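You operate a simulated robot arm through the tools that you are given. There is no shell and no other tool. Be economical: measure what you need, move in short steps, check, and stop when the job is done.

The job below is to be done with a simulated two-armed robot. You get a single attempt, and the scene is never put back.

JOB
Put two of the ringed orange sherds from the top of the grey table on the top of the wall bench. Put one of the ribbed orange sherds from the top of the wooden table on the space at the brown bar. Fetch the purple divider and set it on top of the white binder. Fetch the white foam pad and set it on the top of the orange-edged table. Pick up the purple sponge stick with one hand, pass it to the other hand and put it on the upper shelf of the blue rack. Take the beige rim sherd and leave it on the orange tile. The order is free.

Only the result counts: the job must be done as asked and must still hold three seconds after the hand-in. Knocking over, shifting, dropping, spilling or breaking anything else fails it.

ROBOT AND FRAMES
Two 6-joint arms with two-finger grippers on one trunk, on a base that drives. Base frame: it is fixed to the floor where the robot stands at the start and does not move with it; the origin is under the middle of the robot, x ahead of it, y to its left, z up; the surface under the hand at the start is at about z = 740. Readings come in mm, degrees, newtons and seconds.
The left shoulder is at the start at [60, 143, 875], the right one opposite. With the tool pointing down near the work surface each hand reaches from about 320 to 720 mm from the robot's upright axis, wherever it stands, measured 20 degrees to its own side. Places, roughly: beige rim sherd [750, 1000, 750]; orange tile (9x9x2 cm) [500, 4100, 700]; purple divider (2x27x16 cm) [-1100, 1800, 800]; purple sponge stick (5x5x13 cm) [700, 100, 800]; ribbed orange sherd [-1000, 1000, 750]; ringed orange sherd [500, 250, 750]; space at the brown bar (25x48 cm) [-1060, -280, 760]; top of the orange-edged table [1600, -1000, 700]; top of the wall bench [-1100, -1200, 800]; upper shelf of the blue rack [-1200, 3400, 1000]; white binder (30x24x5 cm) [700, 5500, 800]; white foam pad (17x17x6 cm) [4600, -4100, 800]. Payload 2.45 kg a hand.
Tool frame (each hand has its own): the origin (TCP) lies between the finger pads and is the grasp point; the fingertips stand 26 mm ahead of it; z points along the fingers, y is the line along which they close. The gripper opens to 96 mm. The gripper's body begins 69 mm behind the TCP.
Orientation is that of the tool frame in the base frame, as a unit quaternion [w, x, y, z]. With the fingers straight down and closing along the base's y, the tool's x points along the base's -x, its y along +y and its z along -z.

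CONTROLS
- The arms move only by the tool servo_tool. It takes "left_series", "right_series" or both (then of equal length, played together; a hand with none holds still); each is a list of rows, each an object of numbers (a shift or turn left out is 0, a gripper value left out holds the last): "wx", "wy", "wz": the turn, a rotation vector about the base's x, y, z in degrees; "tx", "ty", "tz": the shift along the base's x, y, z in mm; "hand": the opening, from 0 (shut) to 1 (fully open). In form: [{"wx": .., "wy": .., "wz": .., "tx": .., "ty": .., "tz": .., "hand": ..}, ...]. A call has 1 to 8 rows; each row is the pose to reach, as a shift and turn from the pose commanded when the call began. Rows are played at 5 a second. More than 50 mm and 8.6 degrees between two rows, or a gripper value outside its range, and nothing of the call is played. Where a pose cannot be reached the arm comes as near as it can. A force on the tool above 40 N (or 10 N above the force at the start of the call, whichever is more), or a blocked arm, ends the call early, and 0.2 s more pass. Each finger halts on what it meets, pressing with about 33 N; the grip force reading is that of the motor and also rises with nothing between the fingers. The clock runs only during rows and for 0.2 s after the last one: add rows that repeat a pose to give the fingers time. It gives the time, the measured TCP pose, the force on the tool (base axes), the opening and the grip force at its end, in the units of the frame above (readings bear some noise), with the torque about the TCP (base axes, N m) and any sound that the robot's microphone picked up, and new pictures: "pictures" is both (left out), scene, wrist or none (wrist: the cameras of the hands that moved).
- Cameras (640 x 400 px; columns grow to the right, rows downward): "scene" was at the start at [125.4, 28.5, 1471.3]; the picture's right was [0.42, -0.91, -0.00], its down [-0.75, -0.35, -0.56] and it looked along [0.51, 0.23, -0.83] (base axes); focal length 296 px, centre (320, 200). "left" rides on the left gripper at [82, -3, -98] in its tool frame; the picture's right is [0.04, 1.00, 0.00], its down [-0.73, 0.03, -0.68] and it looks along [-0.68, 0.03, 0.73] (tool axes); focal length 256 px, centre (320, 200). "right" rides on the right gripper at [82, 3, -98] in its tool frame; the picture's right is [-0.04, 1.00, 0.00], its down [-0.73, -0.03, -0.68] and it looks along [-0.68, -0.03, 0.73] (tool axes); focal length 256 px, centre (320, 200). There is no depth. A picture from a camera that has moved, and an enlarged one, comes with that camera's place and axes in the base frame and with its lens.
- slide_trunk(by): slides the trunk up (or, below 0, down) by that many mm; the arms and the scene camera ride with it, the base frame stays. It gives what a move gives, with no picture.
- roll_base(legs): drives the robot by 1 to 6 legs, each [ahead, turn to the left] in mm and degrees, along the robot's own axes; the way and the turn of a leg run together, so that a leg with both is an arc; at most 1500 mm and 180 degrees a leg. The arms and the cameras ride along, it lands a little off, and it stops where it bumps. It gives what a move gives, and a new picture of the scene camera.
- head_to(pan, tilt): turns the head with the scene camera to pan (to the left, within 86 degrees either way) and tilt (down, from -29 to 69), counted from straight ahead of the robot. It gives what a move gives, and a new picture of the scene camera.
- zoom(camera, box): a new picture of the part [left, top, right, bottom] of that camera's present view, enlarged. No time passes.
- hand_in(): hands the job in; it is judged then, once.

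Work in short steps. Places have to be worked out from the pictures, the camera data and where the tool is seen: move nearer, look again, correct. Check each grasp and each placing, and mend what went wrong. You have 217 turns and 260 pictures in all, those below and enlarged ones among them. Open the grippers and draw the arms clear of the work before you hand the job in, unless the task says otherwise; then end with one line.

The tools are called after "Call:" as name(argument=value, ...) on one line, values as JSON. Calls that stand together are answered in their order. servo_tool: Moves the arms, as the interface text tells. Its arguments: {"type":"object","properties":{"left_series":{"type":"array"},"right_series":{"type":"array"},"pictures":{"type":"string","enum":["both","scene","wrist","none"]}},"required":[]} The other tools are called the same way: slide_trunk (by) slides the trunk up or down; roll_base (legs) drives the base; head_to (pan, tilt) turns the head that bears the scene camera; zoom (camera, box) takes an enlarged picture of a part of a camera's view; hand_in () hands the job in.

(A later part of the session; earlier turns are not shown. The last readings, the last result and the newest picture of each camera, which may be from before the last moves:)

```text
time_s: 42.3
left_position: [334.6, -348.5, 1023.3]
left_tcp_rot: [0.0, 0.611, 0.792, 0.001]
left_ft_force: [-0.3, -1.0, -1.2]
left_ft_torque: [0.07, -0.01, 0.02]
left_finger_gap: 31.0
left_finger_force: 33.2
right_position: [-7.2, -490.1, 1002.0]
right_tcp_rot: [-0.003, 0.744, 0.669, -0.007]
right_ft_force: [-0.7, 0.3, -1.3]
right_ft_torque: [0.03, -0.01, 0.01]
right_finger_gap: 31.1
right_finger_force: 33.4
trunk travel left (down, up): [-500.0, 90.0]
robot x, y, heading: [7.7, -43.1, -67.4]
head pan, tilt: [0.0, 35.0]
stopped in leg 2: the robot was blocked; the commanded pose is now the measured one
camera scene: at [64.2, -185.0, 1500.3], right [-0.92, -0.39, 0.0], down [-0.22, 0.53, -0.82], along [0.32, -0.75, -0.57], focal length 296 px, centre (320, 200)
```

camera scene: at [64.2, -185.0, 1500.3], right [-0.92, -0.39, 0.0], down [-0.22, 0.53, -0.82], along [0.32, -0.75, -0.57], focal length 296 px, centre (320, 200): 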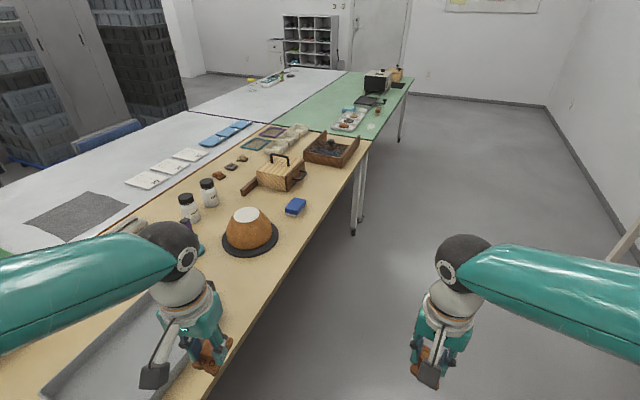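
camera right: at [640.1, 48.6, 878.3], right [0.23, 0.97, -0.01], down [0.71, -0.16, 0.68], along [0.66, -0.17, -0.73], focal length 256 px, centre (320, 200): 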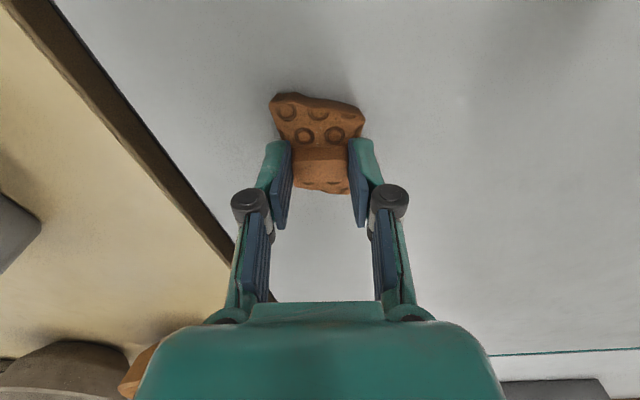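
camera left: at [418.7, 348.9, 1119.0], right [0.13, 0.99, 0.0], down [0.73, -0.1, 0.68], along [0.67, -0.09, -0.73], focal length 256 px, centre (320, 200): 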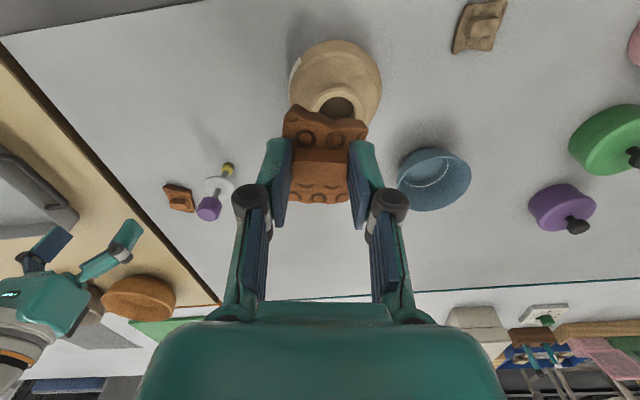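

Blocked turning, likely the base against the table. I turn back, reverse to the aisle's middle (x≈−190) and turn there.

Call:
roll_base(legs=[[0, 67], [-200, 0], [0, -90], [1000, 0]])

```text
time_s: 46.3
left_position: [416.2, 142.8, 1023.8]
left_tcp_rot: [0.001, 0.071, 0.997, -0.001]
left_ft_force: [0.1, 0.2, -1.2]
left_ft_torque: [-0.03, -0.01, 0.01]
left_finger_gap: 31.1
left_finger_force: 33.2
right_position: [412.6, -227.6, 1003.3]
right_tcp_rot: [0.002, 0.253, 0.967, -0.009]
right_ft_force: [-0.9, 1.3, -1.4]
right_ft_torque: [-0.07, -0.03, 0.0]
right_finger_gap: 31.1
right_finger_force: 33.2
trunk travel left (down, up): [-500.0, 90.0]
robot x, y, heading: [13.2, -86.2, -1.2]
head pan, tilt: [0.0, 35.0]
stopped in leg 2: the robot was blocked; the commanded pose is now the measured one
camera scene: at [157.7, -89.2, 1500.5], right [-0.02, -1.0, 0.0], down [-0.57, 0.01, -0.82], along [0.82, -0.02, -0.57], focal length 296 px, centre (320, 200)
```

scene: 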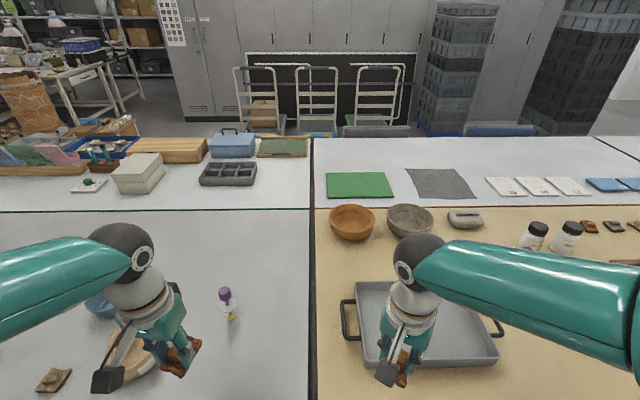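

Something blocks behind the robot. I look back over both sides.

Call:
head_to(pan=-86, tilt=60)

Call:
head_to(pan=86, tilt=60)

```text
time_s: 47.9
left_position: [416.7, 140.2, 1023.8]
left_tcp_rot: [0.0, 0.071, 0.997, 0.0]
left_ft_force: [0.7, 0.4, -0.4]
left_ft_torque: [-0.03, -0.02, -0.02]
left_finger_gap: 31.0
left_finger_force: 33.2
right_position: [412.7, -230.9, 1003.0]
right_tcp_rot: [0.001, 0.254, 0.967, -0.007]
right_ft_force: [0.9, -1.0, -0.8]
right_ft_torque: [0.0, 0.01, -0.04]
right_finger_gap: 30.9
right_finger_force: 32.5
trunk travel left (down, up): [-500.0, 90.0]
robot x, y, heading: [10.5, -87.9, -1.2]
head pan, tilt: [-85.9, 60.0]
camera scene: at [73.3, -157.8, 1466.2], right [-1.0, -0.05, 0.0], down [-0.04, 0.86, -0.5], along [0.02, -0.5, -0.87], focal length 296 px, centre (320, 200)
```

scene: 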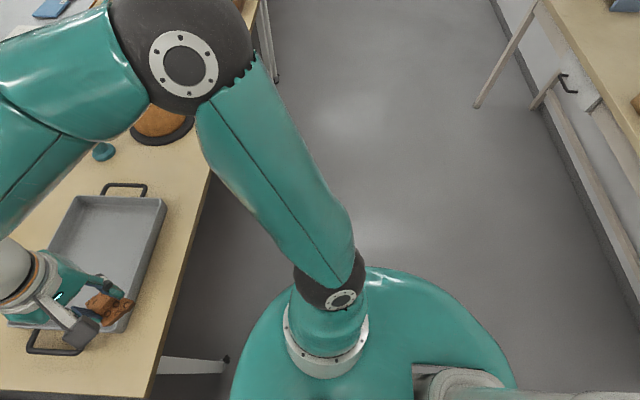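

```text
time_s: 50.5
left_position: [416.3, 139.4, 1025.5]
left_tcp_rot: [0.001, 0.071, 0.998, 0.0]
left_ft_force: [-0.5, 0.2, -0.9]
left_ft_torque: [-0.01, 0.02, -0.02]
left_finger_gap: 31.1
left_finger_force: 33.1
right_position: [413.1, -230.5, 1002.5]
right_tcp_rot: [0.002, 0.254, 0.967, -0.007]
right_ft_force: [-0.2, -0.5, -1.0]
right_ft_torque: [0.01, 0.01, 0.02]
right_finger_gap: 31.2
right_finger_force: 33.4
trunk travel left (down, up): [-500.0, 90.0]
robot x, y, heading: [12.1, -92.6, -1.5]
head pan, tilt: [85.9, 60.0]
camera scene: at [76.5, -24.9, 1466.2], right [1.0, -0.1, 0.0], down [-0.08, -0.86, -0.5], along [0.05, 0.5, -0.87], focal length 296 px, centre (320, 200)
```

scene: 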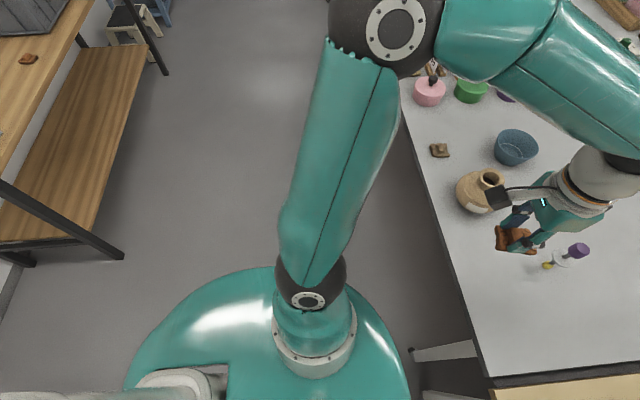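

I can't see directly behind. I turn right 50° (feasible before) and look over the right shoulder at what's there.

Call:
roll_base(legs=[[0, -50]])

Call:
head_to(pan=-86, tilt=40)

```text
time_s: 53.4
left_position: [448.0, -252.1, 1024.9]
left_tcp_rot: [0.0, 0.484, 0.875, 0.0]
left_ft_force: [-0.4, 0.2, -0.3]
left_ft_torque: [0.02, -0.03, 0.01]
left_finger_gap: 30.9
left_finger_force: 33.4
right_position: [161.8, -489.7, 1003.8]
right_tcp_rot: [-0.002, 0.636, 0.771, -0.007]
right_ft_force: [0.3, -0.2, -0.6]
right_ft_torque: [0.0, 0.03, 0.0]
right_finger_gap: 31.1
right_finger_force: 33.0
trunk travel left (down, up): [-500.0, 90.0]
robot x, y, heading: [32.2, -71.8, -51.1]
head pan, tilt: [85.9, 60.0]
camera scene: at [127.7, -80.0, 1466.2], right [0.57, -0.82, 0.0], down [-0.71, -0.5, -0.5], along [0.41, 0.29, -0.87], focal length 296 px, centre (320, 200)
```

scene: 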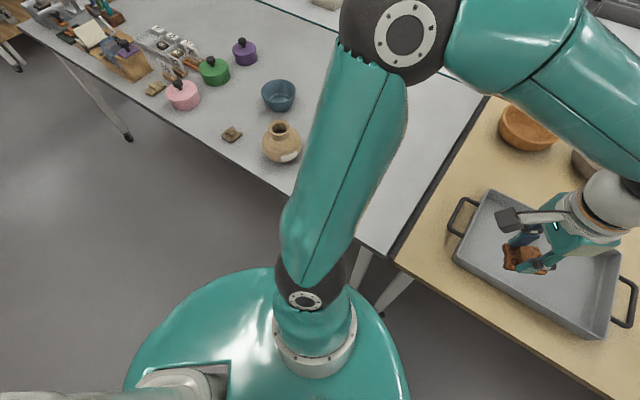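

```text
time_s: 56.0
left_position: [445.9, -252.3, 1025.7]
left_tcp_rot: [0.0, 0.485, 0.875, -0.001]
left_ft_force: [-0.1, 0.0, -0.5]
left_ft_torque: [0.0, 0.01, -0.02]
left_finger_gap: 31.2
left_finger_force: 33.4
right_position: [162.7, -488.8, 1003.5]
right_tcp_rot: [-0.002, 0.637, 0.771, -0.008]
right_ft_force: [-0.1, -0.2, -0.7]
right_ft_torque: [-0.02, -0.01, -0.02]
right_finger_gap: 31.3
right_finger_force: 33.0
trunk travel left (down, up): [-500.0, 90.0]
robot x, y, heading: [36.5, -68.2, -50.9]
head pan, tilt: [-85.9, 40.0]
camera scene: at [10.7, -175.9, 1493.0], right [-0.68, 0.73, 0.0], down [0.47, 0.44, -0.77], along [-0.56, -0.52, -0.64], focal length 296 px, centre (320, 200)
```

scene: 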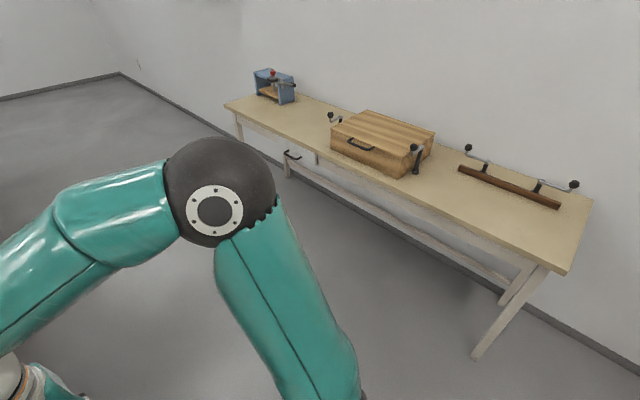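

Behind is just the wall bench (front edge x≈−900) — plenty of room. The hull probably catches the table legs at x≈480, so I reverse from this heading into the aisle's middle.

Call:
roll_base(legs=[[-200, 0]])

```text
time_s: 57.6
left_position: [318.4, -94.8, 1024.8]
left_tcp_rot: [0.001, 0.484, 0.875, -0.001]
left_ft_force: [0.3, 0.6, 0.3]
left_ft_torque: [-0.04, -0.02, 0.0]
left_finger_gap: 31.1
left_finger_force: 32.7
right_position: [33.8, -331.1, 1004.3]
right_tcp_rot: [-0.001, 0.637, 0.771, -0.008]
right_ft_force: [-0.2, 0.1, -0.6]
right_ft_torque: [0.0, -0.02, -0.02]
right_finger_gap: 31.0
right_finger_force: 32.5
trunk travel left (down, up): [-500.0, 90.0]
robot x, y, heading: [-94.3, 85.4, -51.0]
head pan, tilt: [-85.9, 40.0]
camera scene: at [-117.3, -17.8, 1493.1], right [-0.68, 0.73, 0.0], down [0.47, 0.44, -0.77], along [-0.56, -0.52, -0.64], focal length 296 px, centre (320, 200)
```

scene: 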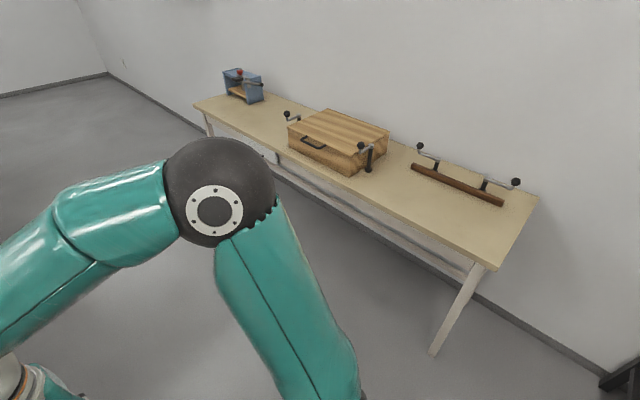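

Freed. Now I turn to −90°, drive to y≈−1100 and turn to face the bench.

Call:
roll_base(legs=[[0, -39], [1180, 0], [0, -90]])

Call:
head_to(pan=0, tilt=35)

```text
time_s: 69.3
left_position: [-464.3, -1371.8, 1026.0]
left_tcp_rot: [0.002, 1.0, 0.026, -0.001]
left_ft_force: [-0.3, -0.9, -0.2]
left_ft_torque: [-0.06, -0.04, 0.0]
left_finger_gap: 31.0
left_finger_force: 32.7
right_position: [-534.8, -1005.5, 1005.2]
right_tcp_rot: [-0.005, 0.987, -0.159, -0.002]
right_ft_force: [0.0, 0.5, -1.7]
right_ft_torque: [-0.06, 0.01, 0.02]
right_finger_gap: 31.0
right_finger_force: 33.2
trunk travel left (down, up): [-500.0, 90.0]
robot x, y, heading: [-92.2, -1150.9, -171.9]
head pan, tilt: [-85.9, 40.0]
stopped in leg 3: the robot was blocked; the commanded pose is now the measured one
camera scene: at [-172.0, -1074.7, 1492.7], right [0.98, 0.21, 0.0], down [0.14, -0.63, -0.76], along [-0.16, 0.75, -0.64], focal length 296 px, centre (320, 200)
```

scene: 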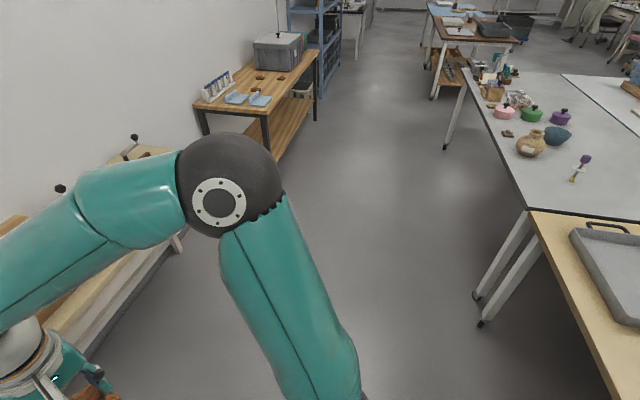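

```text
time_s: 71.0
left_position: [-465.1, -1372.3, 1025.5]
left_tcp_rot: [0.001, 1.0, 0.026, -0.001]
left_ft_force: [-0.6, 1.3, -0.4]
left_ft_torque: [0.01, -0.01, 0.02]
left_finger_gap: 31.1
left_finger_force: 32.6
right_position: [-532.4, -1008.6, 1005.1]
right_tcp_rot: [-0.006, 0.987, -0.159, -0.003]
right_ft_force: [-0.5, -0.3, 0.1]
right_ft_torque: [0.0, 0.02, 0.03]
right_finger_gap: 31.2
right_finger_force: 33.1
trunk travel left (down, up): [-500.0, 90.0]
robot x, y, heading: [-93.3, -1152.6, -171.8]
head pan, tilt: [0.0, 35.0]
camera scene: at [-239.8, -1172.9, 1500.5], right [-0.14, 0.99, 0.0], down [0.57, 0.08, -0.82], along [-0.81, -0.12, -0.57], focal length 296 px, centre (320, 200)
```

scene: 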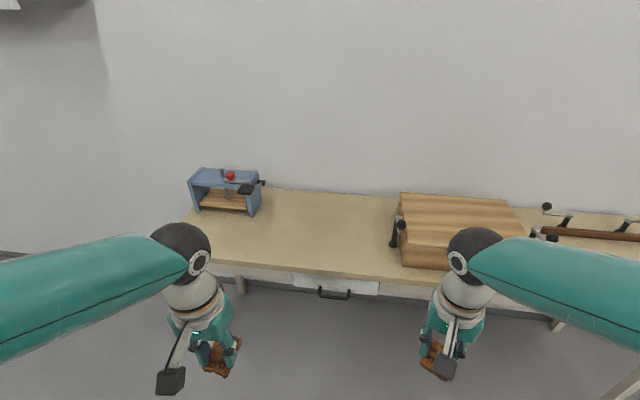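

The area between vice and box is free (x −900…−1200, y −1080…−1550). I roll 380 mm ahead so both hands reach it.

Call:
roll_base(legs=[[380, 0]])

```text
time_s: 73.4
left_position: [-839.0, -1426.0, 1025.1]
left_tcp_rot: [0.001, 1.0, 0.028, 0.0]
left_ft_force: [0.4, -0.1, -1.0]
left_ft_torque: [0.01, 0.0, 0.0]
left_finger_gap: 31.1
left_finger_force: 33.3
right_position: [-908.3, -1061.9, 1005.1]
right_tcp_rot: [-0.007, 0.987, -0.158, -0.002]
right_ft_force: [-0.4, 0.4, -0.7]
right_ft_torque: [0.01, -0.06, -0.03]
right_finger_gap: 31.1
right_finger_force: 33.2
trunk travel left (down, up): [-500.0, 90.0]
robot x, y, heading: [-468.1, -1205.4, -171.7]
head pan, tilt: [0.0, 35.0]
camera scene: at [-615.8, -1227.2, 1500.3], right [-0.14, 0.99, 0.0], down [0.57, 0.08, -0.82], along [-0.81, -0.12, -0.57], focal length 296 px, centre (320, 200)
```

scene: 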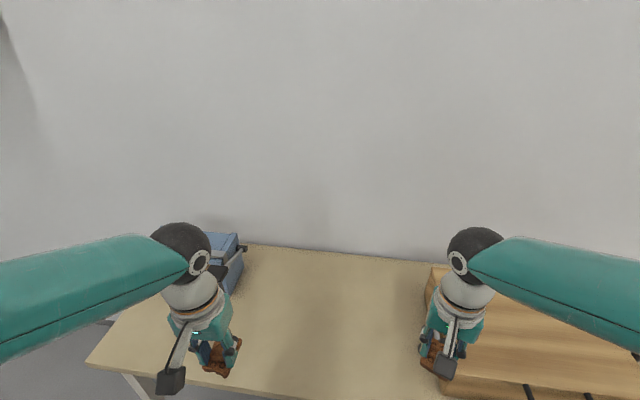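

I move both hands over the free stretch of bench: right to about [−1000,−1200], left to [−1000,−1390].

Call:
servo_tool(right_series=[{"tx": -20, "ty": -35, "tz": -10}, {"tx": -40, "ty": -70, "tz": -30}, {"tx": -60, "ty": -105, "tz": -50}, {"tx": -80, "ty": -138, "tz": -80}, {"tx": -92, "ty": -138, "tz": -120}], left_series=[{"tx": -35, "ty": 8, "tz": -10}, {"tx": -70, "ty": 16, "tz": -30}, {"tx": -105, "ty": 24, "tz": -60}, {"tx": -140, "ty": 34, "tz": -90}, {"tx": -160, "ty": 36, "tz": -130}], pictures="both")

```text
time_s: 74.6
left_position: [-1000.6, -1391.1, 893.4]
left_tcp_rot: [0.001, 1.0, 0.027, 0.0]
left_ft_force: [-0.6, 0.8, 0.1]
left_ft_torque: [-0.02, 0.02, -0.01]
left_finger_gap: 31.4
left_finger_force: 33.3
right_position: [-1000.0, -1201.4, 884.4]
right_tcp_rot: [-0.007, 0.987, -0.158, -0.002]
right_ft_force: [-0.1, -0.5, -0.8]
right_ft_torque: [-0.02, -0.02, -0.02]
right_finger_gap: 31.2
right_finger_force: 33.0
trunk travel left (down, up): [-500.0, 90.0]
robot x, y, heading: [-468.2, -1207.3, -171.6]
head pan, tilt: [0.0, 35.0]
camera scene: at [-617.1, -1227.1, 1500.2], right [-0.14, 0.99, 0.0], down [0.57, 0.08, -0.82], along [-0.81, -0.12, -0.58], focal length 296 px, centre (320, 200)
camera right: at [-923.1, -1232.2, 981.5], right [-0.35, -0.94, -0.01], down [-0.69, 0.25, 0.68], along [-0.64, 0.25, -0.73], focal length 256 px, centre (320, 200)
camera left: at [-918.7, -1381.6, 992.9], right [0.09, -1.0, 0.0], down [-0.73, -0.07, 0.68], along [-0.68, -0.07, -0.73], focal length 256 px, centre (320, 200)
```

scene: 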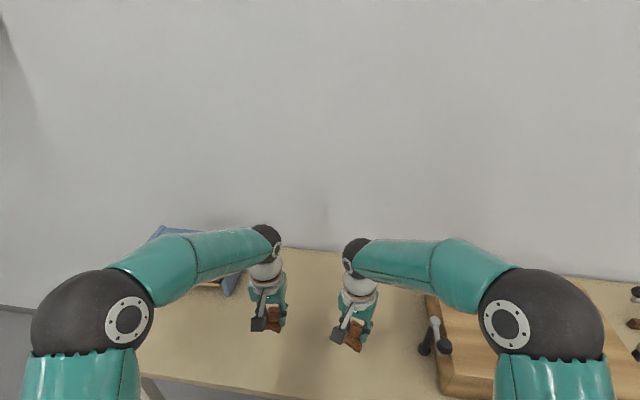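
right: 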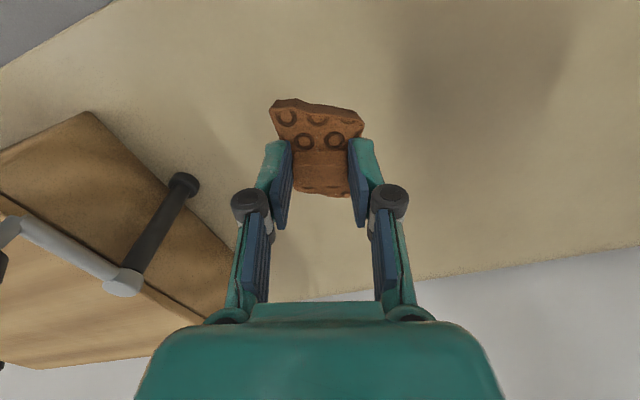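
left: 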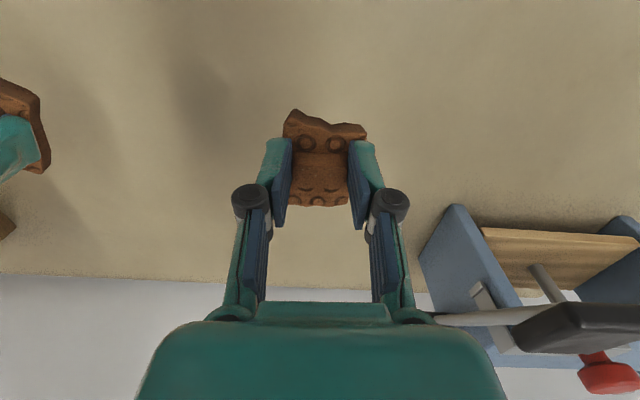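

Both spots are clear. I lower both to TCP z≈803.

Call:
servo_tool(right_series=[{"tz": -40}, {"tz": -70}, {"tz": -82}, {"tz": -82}], left_series=[{"tz": -45}, {"tz": -80}, {"tz": -90}, {"tz": -90}], pictures="wrist")

```text
time_s: 75.6
left_position: [-997.1, -1391.7, 806.1]
left_tcp_rot: [0.001, 1.0, 0.028, -0.001]
left_ft_force: [0.0, -0.6, -0.5]
left_ft_torque: [-0.01, -0.04, -0.03]
left_finger_gap: 31.2
left_finger_force: 33.2
right_position: [-997.9, -1200.0, 803.3]
right_tcp_rot: [-0.008, 0.988, -0.157, -0.003]
right_ft_force: [0.8, 0.0, -0.9]
right_ft_torque: [0.02, 0.01, 0.0]
right_finger_gap: 31.4
right_finger_force: 32.8
trunk travel left (down, up): [-500.0, 90.0]
robot x, y, heading: [-466.0, -1205.4, -171.7]
head pan, tilt: [0.0, 35.0]
camera right: at [-920.9, -1230.8, 900.8], right [-0.35, -0.94, -0.01], down [-0.69, 0.25, 0.68], along [-0.64, 0.25, -0.73], focal length 256 px, centre (320, 200)
camera left: at [-916.1, -1381.8, 904.5], right [0.1, -1.0, 0.0], down [-0.73, -0.07, 0.68], along [-0.68, -0.07, -0.73], focal length 256 px, centre (320, 200)
```

right: 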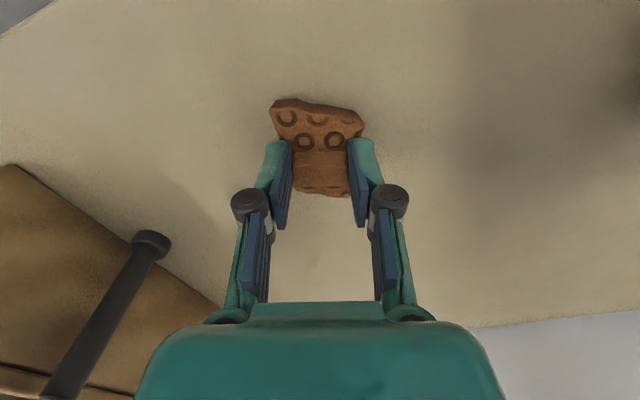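
left: 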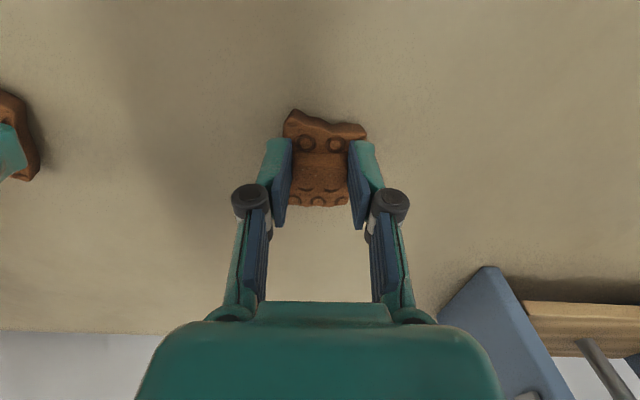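

Not touching yet. I lower in 3 mm rows watching the force.

Call:
servo_tool(right_series=[{"tz": -3}, {"tz": -6}, {"tz": -9}, {"tz": -12}], left_series=[{"tz": -3}, {"tz": -6}, {"tz": -10}, {"tz": -14}], pictures="none")

```text
time_s: 76.6
left_position: [-997.2, -1390.9, 799.0]
left_tcp_rot: [0.002, 1.0, 0.028, -0.006]
left_ft_force: [0.6, 0.6, 30.5]
left_ft_torque: [-0.13, 0.01, -0.04]
left_finger_gap: 30.9
left_finger_force: 33.3
right_position: [-999.7, -1200.3, 797.7]
right_tcp_rot: [-0.003, 0.987, -0.158, -0.009]
right_ft_force: [-4.3, 2.2, 38.4]
right_ft_torque: [0.07, -0.06, 0.06]
right_finger_gap: 31.2
right_finger_force: 33.2
trunk travel left (down, up): [-500.0, 90.0]
robot x, y, heading: [-467.8, -1205.6, -171.7]
head pan, tilt: [0.0, 35.0]
```

Both sherds touch the bench (z≈758). I ease the press, open partly, and lift straight up.

Call:
servo_tool(right_series=[{"tz": 5}, {"tz": 5, "hand": 0.6}, {"tz": 5, "hand": 0.6}, {"tz": 5, "hand": 0.6}, {"tz": 30, "hand": 0.6}, {"tz": 75, "hand": 0.6}, {"tz": 120, "hand": 0.6}], left_series=[{"tz": 5}, {"tz": 5, "hand": 0.6}, {"tz": 5, "hand": 0.6}, {"tz": 5, "hand": 0.6}, {"tz": 30, "hand": 0.6}, {"tz": 75, "hand": 0.6}, {"tz": 120, "hand": 0.6}], pictures="wrist")

```text
time_s: 78.2
left_position: [-995.8, -1389.7, 912.2]
left_tcp_rot: [0.0, 1.0, 0.028, 0.0]
left_ft_force: [0.3, 0.6, 0.6]
left_ft_torque: [-0.01, 0.02, -0.01]
left_finger_gap: 57.6
left_finger_force: 0.0
right_position: [-996.4, -1199.2, 911.4]
right_tcp_rot: [-0.007, 0.988, -0.157, -0.002]
right_ft_force: [0.4, 0.3, 0.2]
right_ft_torque: [-0.04, 0.02, -0.01]
right_finger_gap: 57.5
right_finger_force: 0.0
trunk travel left (down, up): [-500.0, 90.0]
robot x, y, heading: [-468.4, -1203.5, -171.7]
head pan, tilt: [0.0, 35.0]
camera right: at [-919.8, -1230.1, 1009.1], right [-0.35, -0.94, -0.01], down [-0.69, 0.25, 0.68], along [-0.64, 0.25, -0.73], focal length 256 px, centre (320, 200)
camera left: at [-914.9, -1380.6, 1011.9], right [0.09, -1.0, 0.0], down [-0.73, -0.07, 0.68], along [-0.68, -0.07, -0.73], focal length 256 px, centre (320, 200)
```

right: 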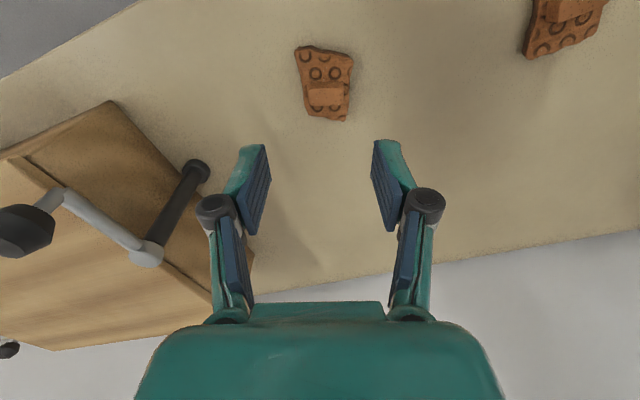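
left: 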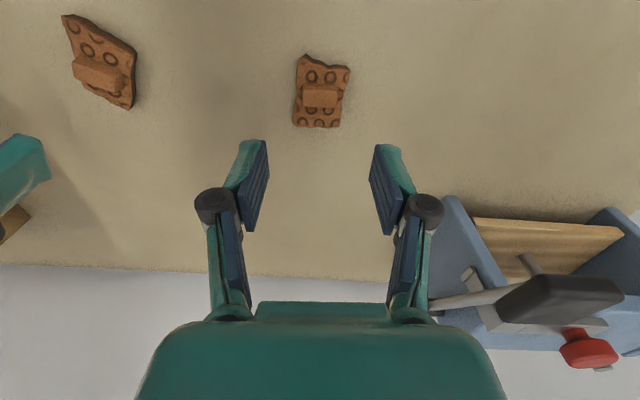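

Both ringed sherds rest on the wall bench. I raise and draw in both hands, then back away.

Call:
servo_tool(right_series=[{"tz": 45}, {"tz": 90}, {"tz": 100, "tx": 45}, {"tz": 100, "tx": 90}, {"tz": 100, "tx": 130, "ty": 20}], left_series=[{"tz": 45}, {"tz": 90}, {"tz": 100, "tx": 45}, {"tz": 100, "tx": 90}, {"tz": 100, "tx": 130, "ty": -10}], pictures="none")

Call:
roll_base(legs=[[-240, 0], [0, -98], [1100, 0], [1050, 0]])

```text
time_s: 79.4
left_position: [-865.1, -1400.0, 1014.3]
left_tcp_rot: [0.001, 1.0, 0.028, -0.003]
left_ft_force: [0.6, -0.3, 0.1]
left_ft_torque: [-0.05, 0.02, -0.01]
left_finger_gap: 57.6
left_finger_force: 0.0
right_position: [-867.8, -1178.8, 1011.6]
right_tcp_rot: [-0.007, 0.987, -0.157, -0.004]
right_ft_force: [0.1, 1.4, -0.9]
right_ft_torque: [-0.04, 0.04, 0.03]
right_finger_gap: 57.6
right_finger_force: 0.0
trunk travel left (down, up): [-500.0, 90.0]
robot x, y, heading: [-467.8, -1206.5, -171.6]
head pan, tilt: [0.0, 35.0]
```

```text
time_s: 85.2
left_position: [-417.4, -758.7, 1012.4]
left_tcp_rot: [0.001, 0.72, -0.694, -0.002]
left_ft_force: [0.8, 0.0, 0.5]
left_ft_torque: [-0.07, 0.07, -0.03]
left_finger_gap: 57.6
left_finger_force: 0.0
right_position: [-196.5, -759.5, 1011.8]
right_tcp_rot: [0.006, -0.58, 0.815, -0.003]
right_ft_force: [1.2, -0.8, -0.8]
right_ft_torque: [-0.03, 0.05, 0.03]
right_finger_gap: 58.0
right_finger_force: 0.1
trunk travel left (down, up): [-500.0, 90.0]
robot x, y, heading: [-288.9, -1173.4, 95.2]
head pan, tilt: [0.0, 35.0]
stopped in leg 2: the robot was blocked; the commanded pose is now the measured one
camera scene: at [-298.1, -1024.8, 1500.4], right [1.0, 0.09, 0.0], down [0.05, -0.57, -0.82], along [-0.08, 0.81, -0.57], focal length 296 px, centre (320, 200)
```

scene: 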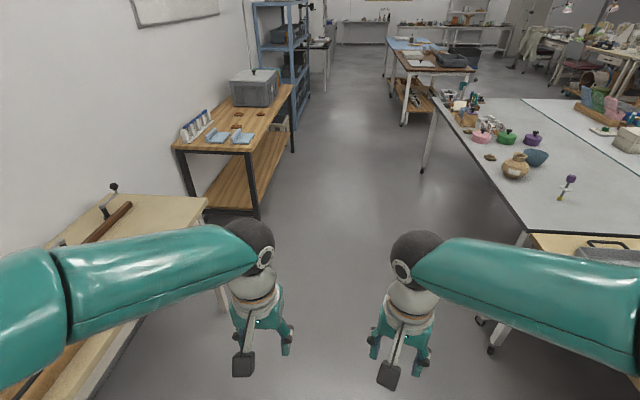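

It stopped a few degrees short of 90°, otherwise the way is clear. I correct the heading and drive to y≈1000.

Call:
roll_base(legs=[[0, -6], [1100, 0], [1070, 0]])

```text
time_s: 96.7
left_position: [-344.4, 1418.9, 1013.6]
left_tcp_rot: [0.0, -0.679, 0.734, 0.0]
left_ft_force: [0.0, 0.0, -1.2]
left_ft_torque: [-0.04, -0.03, 0.02]
left_finger_gap: 57.4
left_finger_force: 0.0
right_position: [-124.3, 1392.0, 1012.1]
right_tcp_rot: [0.007, -0.533, 0.846, -0.004]
right_ft_force: [0.5, -0.5, -0.3]
right_ft_torque: [-0.02, -0.02, 0.0]
right_finger_gap: 57.7
right_finger_force: 0.0
trunk travel left (down, up): [-500.0, 90.0]
robot x, y, heading: [-263.7, 992.0, 88.6]
head pan, tilt: [0.0, 35.0]
camera scene: at [-258.0, 1141.1, 1500.4], right [1.0, -0.02, 0.0], down [-0.01, -0.57, -0.82], along [0.02, 0.82, -0.57], focal length 296 px, centre (320, 200)
```

scene: 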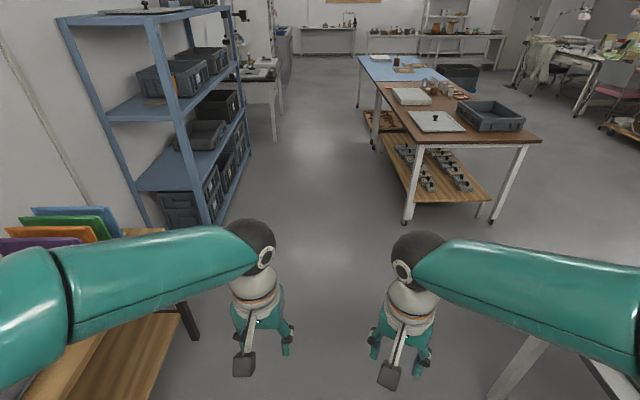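

Now I turn left to face the wooden table.

Call:
roll_base(legs=[[0, 45], [0, 46]])

```text
time_s: 101.5
left_position: [-699.0, 934.4, 1013.3]
left_tcp_rot: [-0.001, 0.998, -0.07, 0.0]
left_ft_force: [-1.0, -0.2, -0.7]
left_ft_torque: [0.06, -0.03, 0.01]
left_finger_gap: 57.5
left_finger_force: 0.0
right_position: [-658.5, 1151.6, 1013.5]
right_tcp_rot: [-0.009, 0.968, -0.252, -0.002]
right_ft_force: [-0.5, -1.7, -0.2]
right_ft_torque: [0.02, 0.01, 0.01]
right_finger_gap: 57.7
right_finger_force: 0.0
trunk travel left (down, up): [-500.0, 90.0]
robot x, y, heading: [-259.8, 1050.4, 177.0]
head pan, tilt: [0.0, 35.0]
stopped in leg 2: the robot was blocked; the commanded pose is now the measured one
camera scene: at [-410.1, 1056.1, 1500.3], right [0.05, 1.0, 0.0], down [0.57, -0.03, -0.82], along [-0.82, 0.04, -0.57], focal length 296 px, centre (320, 200)
```

scene: 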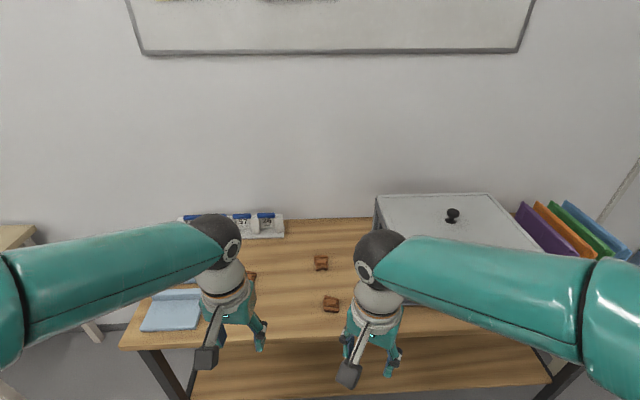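

Sherds lie near [−946,1114], [−1108,1093] and one behind the left hand. I zoom to see which are ribbed.

Call:
zoom(camera="scene", box=[220, 230, 380, 330])

Call:
roll_base(legs=[[210, 0]])

```text
4.00 times, centred on (300, 280) of scene
camera zoom: at [-410.1, 1056.1, 1500.3], right [0.05, 1.0, 0.0], down [0.57, -0.03, -0.82], along [-0.82, 0.04, -0.57], focal length 1184 px, centre (400, -120)
```

zoom: 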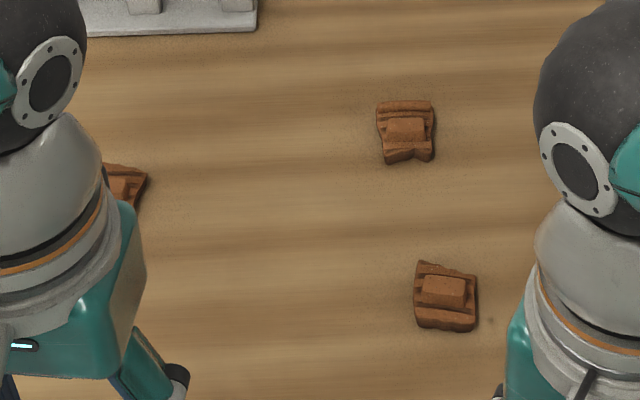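

```text
time_s: 103.1
left_position: [-909.5, 947.9, 1014.4]
left_tcp_rot: [0.001, 0.998, -0.069, 0.0]
left_ft_force: [-0.8, -0.4, -0.1]
left_ft_torque: [-0.05, -0.02, -0.01]
left_finger_gap: 57.6
left_finger_force: 0.1
right_position: [-869.4, 1165.1, 1012.5]
right_tcp_rot: [-0.007, 0.968, -0.251, -0.001]
right_ft_force: [-0.4, 0.7, 0.4]
right_ft_torque: [0.01, -0.02, 0.01]
right_finger_gap: 57.8
right_finger_force: 0.0
trunk travel left (down, up): [-500.0, 90.0]
robot x, y, heading: [-468.0, 1061.4, 176.9]
head pan, tilt: [0.0, 35.0]
camera scene: at [-621.4, 1070.9, 1500.2], right [0.05, 1.0, 0.0], down [0.57, -0.03, -0.82], along [-0.82, 0.04, -0.58], focal length 296 px, centre (320, 200)
```

scene: 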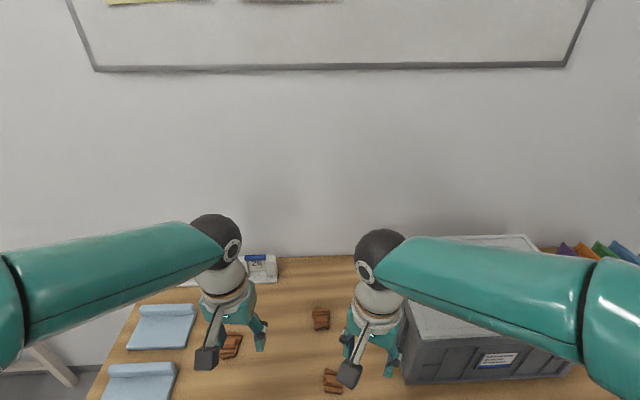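

All three are ribbed. I take the near one at about [−940,1115] with the right hand: move above it and turn the fingers across y.

Call:
servo_tool(right_series=[{"tx": -15, "ty": -12, "tz": -35, "wz": 7, "hand": 0.8}, {"tx": -30, "ty": -25, "tz": -70, "wz": 14}, {"tx": -45, "ty": -38, "tz": -105, "wz": 21}, {"tx": -60, "ty": -50, "tz": -130, "wz": 29}, {"tx": -60, "ty": -50, "tz": -140, "wz": 29}], pictures="wrist")

Call:
zoom(camera="right", box=[240, 20, 400, 120])

```text
time_s: 104.3
left_position: [-908.0, 949.1, 1015.3]
left_tcp_rot: [0.001, 0.998, -0.068, -0.001]
left_ft_force: [0.6, -0.8, 0.3]
left_ft_torque: [-0.02, 0.02, -0.01]
left_finger_gap: 57.6
left_finger_force: 0.0
right_position: [-928.1, 1115.6, 872.7]
right_tcp_rot: [-0.007, 1.0, 0.0, -0.004]
right_ft_force: [0.0, 1.1, 0.2]
right_ft_torque: [0.01, 0.03, -0.01]
right_finger_gap: 76.7
right_finger_force: 0.1
trunk travel left (down, up): [-500.0, 90.0]
robot x, y, heading: [-469.1, 1064.5, 177.4]
head pan, tilt: [0.0, 35.0]
camera right: at [-844.4, 1109.9, 970.5], right [-0.04, -1.0, -0.01], down [-0.73, 0.02, 0.68], along [-0.68, 0.04, -0.73], focal length 256 px, centre (320, 200)
```

right: 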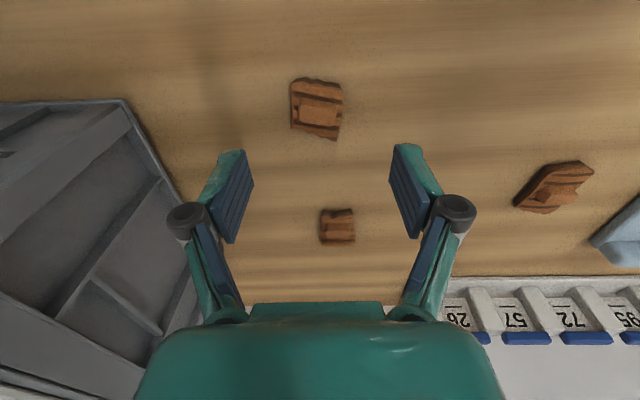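

```text
4.00 times, centred on (320, 70) of right
camera zoom: at [-844.4, 1109.9, 970.5], right [-0.04, -1.0, -0.01], down [-0.73, 0.02, 0.68], along [-0.68, 0.04, -0.73], focal length 1024 px, centre (320, 720)
```

zoom: 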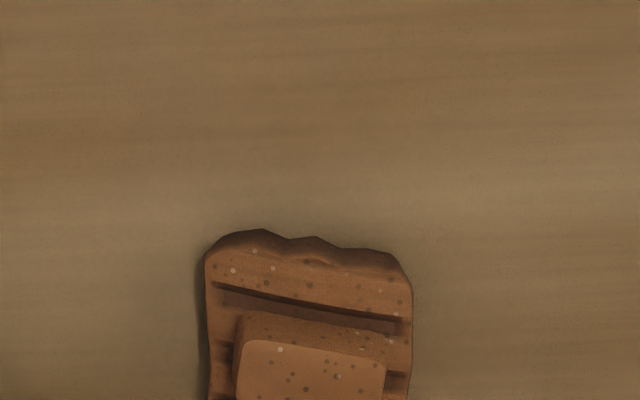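

Knob centre ≈[−935,1119], turned about −10°. I align and go down to z≈800.

Call:
servo_tool(right_series=[{"tx": -4, "ty": 2, "tz": -30, "wz": -5}, {"tx": -7, "ty": 3, "tz": -60, "wz": -10}, {"tx": -7, "ty": 3, "tz": -75, "wz": -10}], pictures="wrist")

```text
time_s: 105.1
left_position: [-908.4, 947.9, 1015.1]
left_tcp_rot: [0.0, 0.998, -0.069, 0.0]
left_ft_force: [-0.6, -0.8, -0.1]
left_ft_torque: [-0.03, -0.02, 0.02]
left_finger_gap: 57.5
left_finger_force: 0.1
right_position: [-934.5, 1117.8, 798.8]
right_tcp_rot: [-0.006, 0.996, -0.089, -0.003]
right_ft_force: [0.2, 0.4, 0.0]
right_ft_torque: [0.0, 0.0, 0.03]
right_finger_gap: 76.8
right_finger_force: 0.0
trunk travel left (down, up): [-500.0, 90.0]
robot x, y, heading: [-468.6, 1065.8, 177.1]
head pan, tilt: [0.0, 35.0]
camera right: at [-853.9, 1099.0, 895.9], right [-0.22, -0.98, -0.01], down [-0.71, 0.15, 0.68], along [-0.67, 0.16, -0.73], focal length 256 px, centre (320, 200)
```

right: 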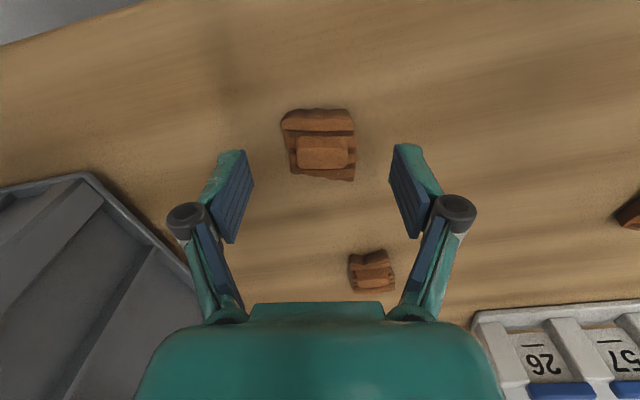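

Call:
zoom(camera="right", box=[270, 100, 370, 190])

```text
4.44 times, centred on (320, 145) of right
camera zoom: at [-853.9, 1099.0, 895.9], right [-0.22, -0.98, -0.01], down [-0.71, 0.15, 0.68], along [-0.67, 0.16, -0.73], focal length 1138 px, centre (320, 444)
```

zoom: 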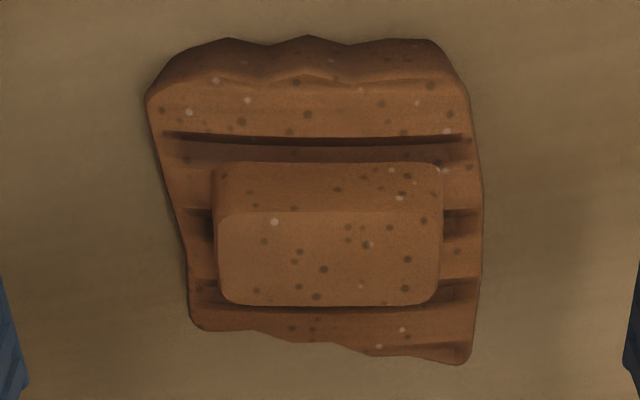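

Table height matches the other one (~740). I shift 4 mm forward, go down to z≈780 and close.

Call:
servo_tool(right_series=[{"tx": -4, "tz": -12}, {"tx": -4, "tz": -18}, {"tx": -4, "tz": -18, "hand": 0}, {"tx": -4, "tz": -18, "hand": 0}, {"tx": -4, "tz": -18, "hand": 0}, {"tx": -4, "tz": 0, "hand": 0}, {"tx": -4, "tz": 45, "hand": 0}], pictures="wrist")

```text
time_s: 106.7
left_position: [-908.1, 948.1, 1015.3]
left_tcp_rot: [0.001, 0.998, -0.069, -0.002]
left_ft_force: [0.4, 0.5, 0.4]
left_ft_torque: [-0.02, -0.01, -0.01]
left_finger_gap: 57.7
left_finger_force: 0.1
right_position: [-938.1, 1119.1, 843.7]
right_tcp_rot: [-0.007, 0.996, -0.088, -0.003]
right_ft_force: [1.2, -0.4, 0.1]
right_ft_torque: [0.0, 0.04, 0.0]
right_finger_gap: 30.9
right_finger_force: 32.8
trunk travel left (down, up): [-500.0, 90.0]
robot x, y, heading: [-469.2, 1061.4, 177.1]
head pan, tilt: [0.0, 35.0]
camera right: at [-856.8, 1098.8, 941.4], right [-0.21, -0.98, -0.01], down [-0.71, 0.15, 0.68], along [-0.67, 0.16, -0.73], focal length 256 px, centre (320, 200)
```

right: 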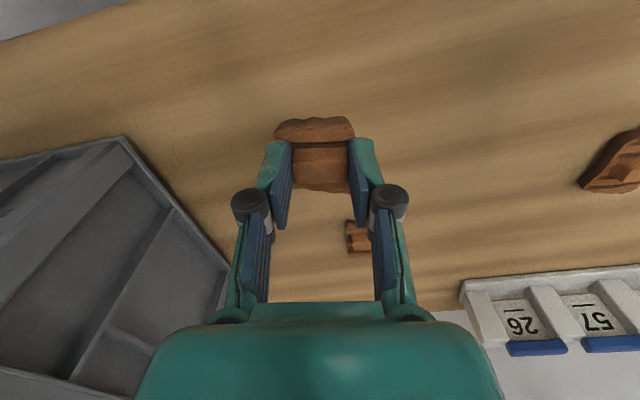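

Ribbed sherd is held (30.9 mm). I raise and retract it, then back off, turn to −y and drive to the brown-bar bench.

Call:
servo_tool(right_series=[{"tz": 45}, {"tz": 90}, {"tz": 135, "tx": 10}, {"tz": 165, "tx": 50}, {"tz": 165, "tx": 75}], pictures="none")

Call:
roll_base(legs=[[-150, 0], [0, 45], [0, 46]])

```text
time_s: 107.9
left_position: [-907.8, 948.5, 1015.2]
left_tcp_rot: [0.001, 0.998, -0.069, -0.001]
left_ft_force: [0.3, -0.1, -0.3]
left_ft_torque: [0.01, 0.0, -0.03]
left_finger_gap: 57.5
left_finger_force: 0.1
right_position: [-862.9, 1119.2, 1009.6]
right_tcp_rot: [-0.008, 0.996, -0.088, -0.003]
right_ft_force: [-0.2, 0.5, -0.2]
right_ft_torque: [0.01, 0.0, -0.02]
right_finger_gap: 31.0
right_finger_force: 33.3
trunk travel left (down, up): [-500.0, 90.0]
robot x, y, heading: [-474.8, 1063.9, 177.1]
head pan, tilt: [0.0, 35.0]
```

```text
time_s: 113.5
left_position: [-269.5, 600.4, 1015.5]
left_tcp_rot: [0.0, 0.799, 0.601, -0.001]
left_ft_force: [1.9, 0.8, 0.0]
left_ft_torque: [-0.03, 0.07, 0.02]
left_finger_gap: 57.4
left_finger_force: 0.2
right_position: [-430.3, 670.2, 1009.2]
right_tcp_rot: [-0.004, 0.81, 0.586, -0.007]
right_ft_force: [-0.5, 0.4, -1.6]
right_ft_torque: [0.03, 0.05, 0.01]
right_finger_gap: 30.9
right_finger_force: 32.7
trunk travel left (down, up): [-500.0, 90.0]
robot x, y, heading: [-378.2, 1065.5, -99.3]
head pan, tilt: [0.0, 35.0]
stopped in leg 3: the robot was blocked; the commanded pose is now the measured one
camera scene: at [-399.1, 915.3, 1500.3], right [-0.99, 0.16, 0.0], down [0.09, 0.57, -0.82], along [-0.13, -0.81, -0.57], focal length 296 px, centre (320, 200)
```

scene: 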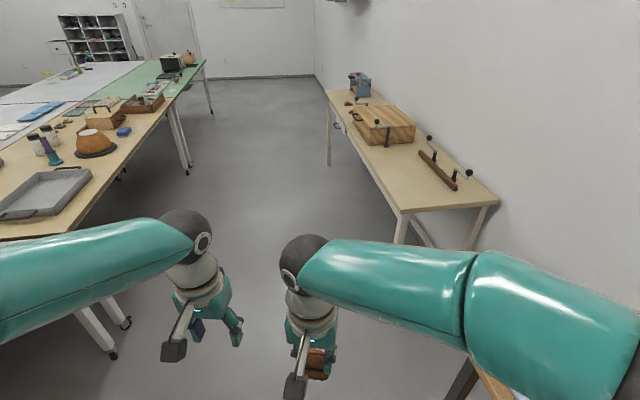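

The "blocked" stops look like accumulated slip while turning (about 55 mm per 90°), not collisions. I straighten up and drive to the bar, then turn to face it.

Call:
roll_base(legs=[[0, 9], [1290, 0]])

Call:
roll_base(legs=[[0, -45], [0, -45]])

```text
time_s: 120.7
left_position: [-215.6, -657.0, 1016.4]
left_tcp_rot: [0.002, 0.753, 0.658, -0.001]
left_ft_force: [1.1, -0.6, 0.1]
left_ft_torque: [0.02, 0.02, 0.01]
left_finger_gap: 57.6
left_finger_force: 0.0
right_position: [-386.3, -613.3, 1010.3]
right_tcp_rot: [-0.003, 0.764, 0.645, -0.007]
right_ft_force: [-0.4, 0.1, -1.6]
right_ft_torque: [-0.01, 0.01, 0.01]
right_finger_gap: 30.8
right_finger_force: 33.3
trunk travel left (down, up): [-500.0, 90.0]
robot x, y, heading: [-389.7, -212.1, -90.7]
head pan, tilt: [0.0, 35.0]
camera scene: at [-392.6, -365.0, 1500.4], right [-1.0, 0.01, 0.0], down [0.01, 0.57, -0.82], along [-0.01, -0.82, -0.57], focal length 296 px, centre (320, 200)
```

scene: 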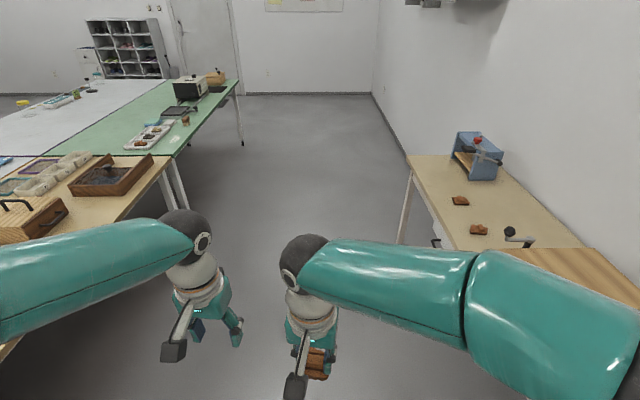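

```text
time_s: 125.5
left_position: [-826.3, -421.1, 1018.0]
left_tcp_rot: [0.003, 1.0, -0.028, -0.001]
left_ft_force: [0.2, 1.8, -0.1]
left_ft_torque: [-0.07, 0.0, -0.02]
left_finger_gap: 57.7
left_finger_force: 0.0
right_position: [-793.5, -246.4, 1010.6]
right_tcp_rot: [-0.005, 0.999, -0.045, -0.004]
right_ft_force: [0.1, 0.4, 0.2]
right_ft_torque: [-0.04, -0.04, 0.02]
right_finger_gap: 31.0
right_finger_force: 32.9
trunk travel left (down, up): [-500.0, 90.0]
robot x, y, heading: [-389.4, -276.0, -178.3]
head pan, tilt: [0.0, 35.0]
stopped in leg 2: the robot was blocked; the commanded pose is now the measured one
camera scene: at [-540.8, -277.3, 1500.3], right [-0.03, 1.0, 0.0], down [0.57, 0.01, -0.82], along [-0.82, -0.03, -0.57], focal length 296 px, centre (320, 200)
```

scene: 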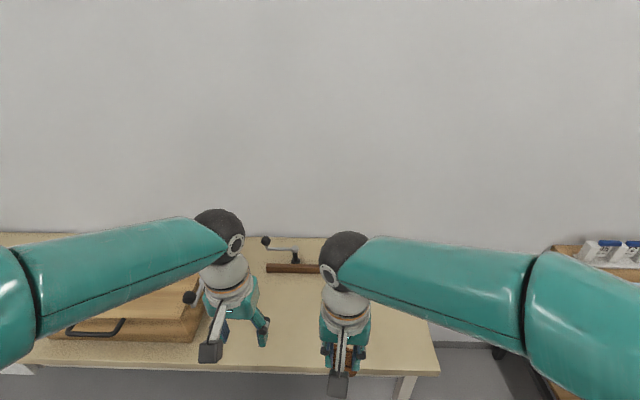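

I'm facing the bar. I roll 95 mm ahead, then bring the right hand over [−1050,−260].

Call:
roll_base(legs=[[95, 0]])

Call:
servo_tool(right_series=[{"tx": -40, "ty": 0, "tz": -10}, {"tx": -80, "ty": 0, "tz": -30}, {"tx": -120, "ty": -4, "tz": -60}, {"tx": -150, "ty": -8, "tz": -100}, {"tx": -158, "ty": -10, "tz": -130}], pictures="both")

```text
time_s: 126.6
left_position: [-921.4, -426.4, 1016.3]
left_tcp_rot: [0.001, 1.0, -0.027, -0.001]
left_ft_force: [-0.5, 0.6, -1.0]
left_ft_torque: [-0.01, -0.04, 0.01]
left_finger_gap: 57.5
left_finger_force: 0.0
right_position: [-890.5, -253.2, 1010.0]
right_tcp_rot: [-0.008, 0.999, -0.045, -0.002]
right_ft_force: [-0.8, -0.1, -0.6]
right_ft_torque: [0.0, -0.07, 0.01]
right_finger_gap: 30.7
right_finger_force: 33.0
trunk travel left (down, up): [-500.0, 90.0]
robot x, y, heading: [-489.7, -278.5, -178.2]
head pan, tilt: [0.0, 35.0]
camera scene: at [-638.1, -284.0, 1500.2], right [-0.03, 1.0, 0.0], down [0.58, 0.02, -0.82], along [-0.82, -0.02, -0.58], focal length 296 px, centre (320, 200)
```

scene: 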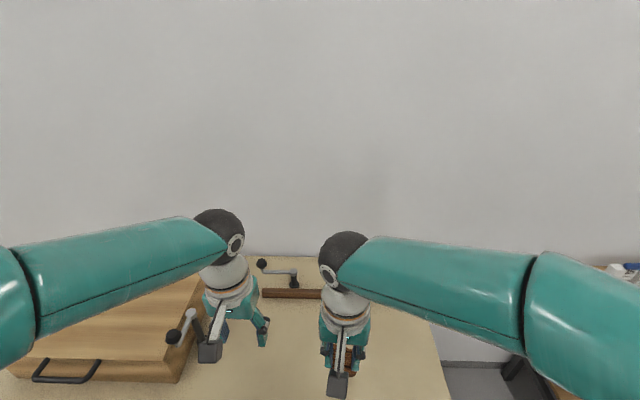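

```text
refused: row 3 steps farther than a row can; nothing moved
```

Call:
servo_tool(right_series=[{"tx": -40, "ty": 0, "tz": -10}, {"tx": -80, "ty": 0, "tz": -35}, {"tx": -115, "ty": -2, "tz": -65}, {"tx": -145, "ty": -5, "tz": -100}, {"tx": -158, "ty": -8, "tz": -135}], pictures="wrist")

```text
time_s: 127.8
left_position: [-921.2, -427.2, 1018.4]
left_tcp_rot: [0.0, 1.0, -0.027, 0.0]
left_ft_force: [-0.4, 0.1, 0.9]
left_ft_torque: [0.0, -0.01, 0.03]
left_finger_gap: 57.6
left_finger_force: 0.1
right_position: [-1048.1, -260.2, 875.9]
right_tcp_rot: [-0.007, 0.999, -0.045, -0.005]
right_ft_force: [0.0, 0.6, -1.3]
right_ft_torque: [0.0, -0.01, -0.02]
right_finger_gap: 31.3
right_finger_force: 32.6
trunk travel left (down, up): [-500.0, 90.0]
robot x, y, heading: [-486.9, -279.5, -178.5]
head pan, tilt: [0.0, 35.0]
camera right: at [-965.5, -273.2, 972.9], right [-0.13, -0.99, -0.01], down [-0.72, 0.09, 0.69], along [-0.68, 0.1, -0.73], focal length 256 px, centre (320, 200)
```

right: 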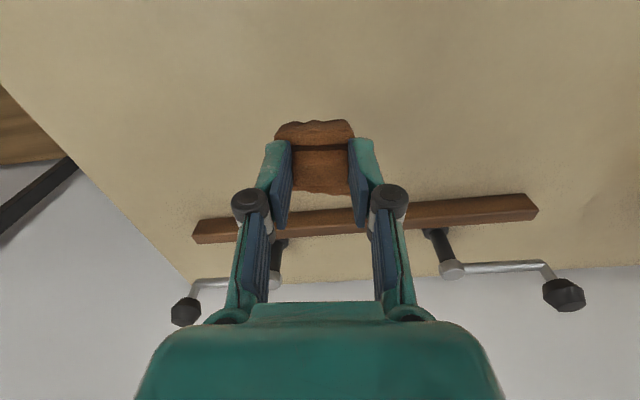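

The sherd hangs over the space before the bar. I lower, slowly at the end until it touches.

Call:
servo_tool(right_series=[{"tz": -40}, {"tz": -65}, {"tz": -71}, {"tz": -74}, {"tz": -77}, {"tz": -80}], pictures="none")

```text
time_s: 129.2
left_position: [-918.4, -426.5, 1019.0]
left_tcp_rot: [0.0, 1.0, -0.027, -0.002]
left_ft_force: [-0.3, -0.2, -0.8]
left_ft_torque: [-0.07, 0.05, -0.01]
left_finger_gap: 57.5
left_finger_force: 0.1
right_position: [-1046.4, -261.1, 799.1]
right_tcp_rot: [-0.007, 0.999, -0.045, -0.007]
right_ft_force: [3.5, 1.3, 21.1]
right_ft_torque: [0.12, -0.33, 0.02]
right_finger_gap: 31.0
right_finger_force: 33.2
trunk travel left (down, up): [-500.0, 90.0]
robot x, y, heading: [-489.4, -275.6, -178.0]
head pan, tilt: [0.0, 35.0]
```

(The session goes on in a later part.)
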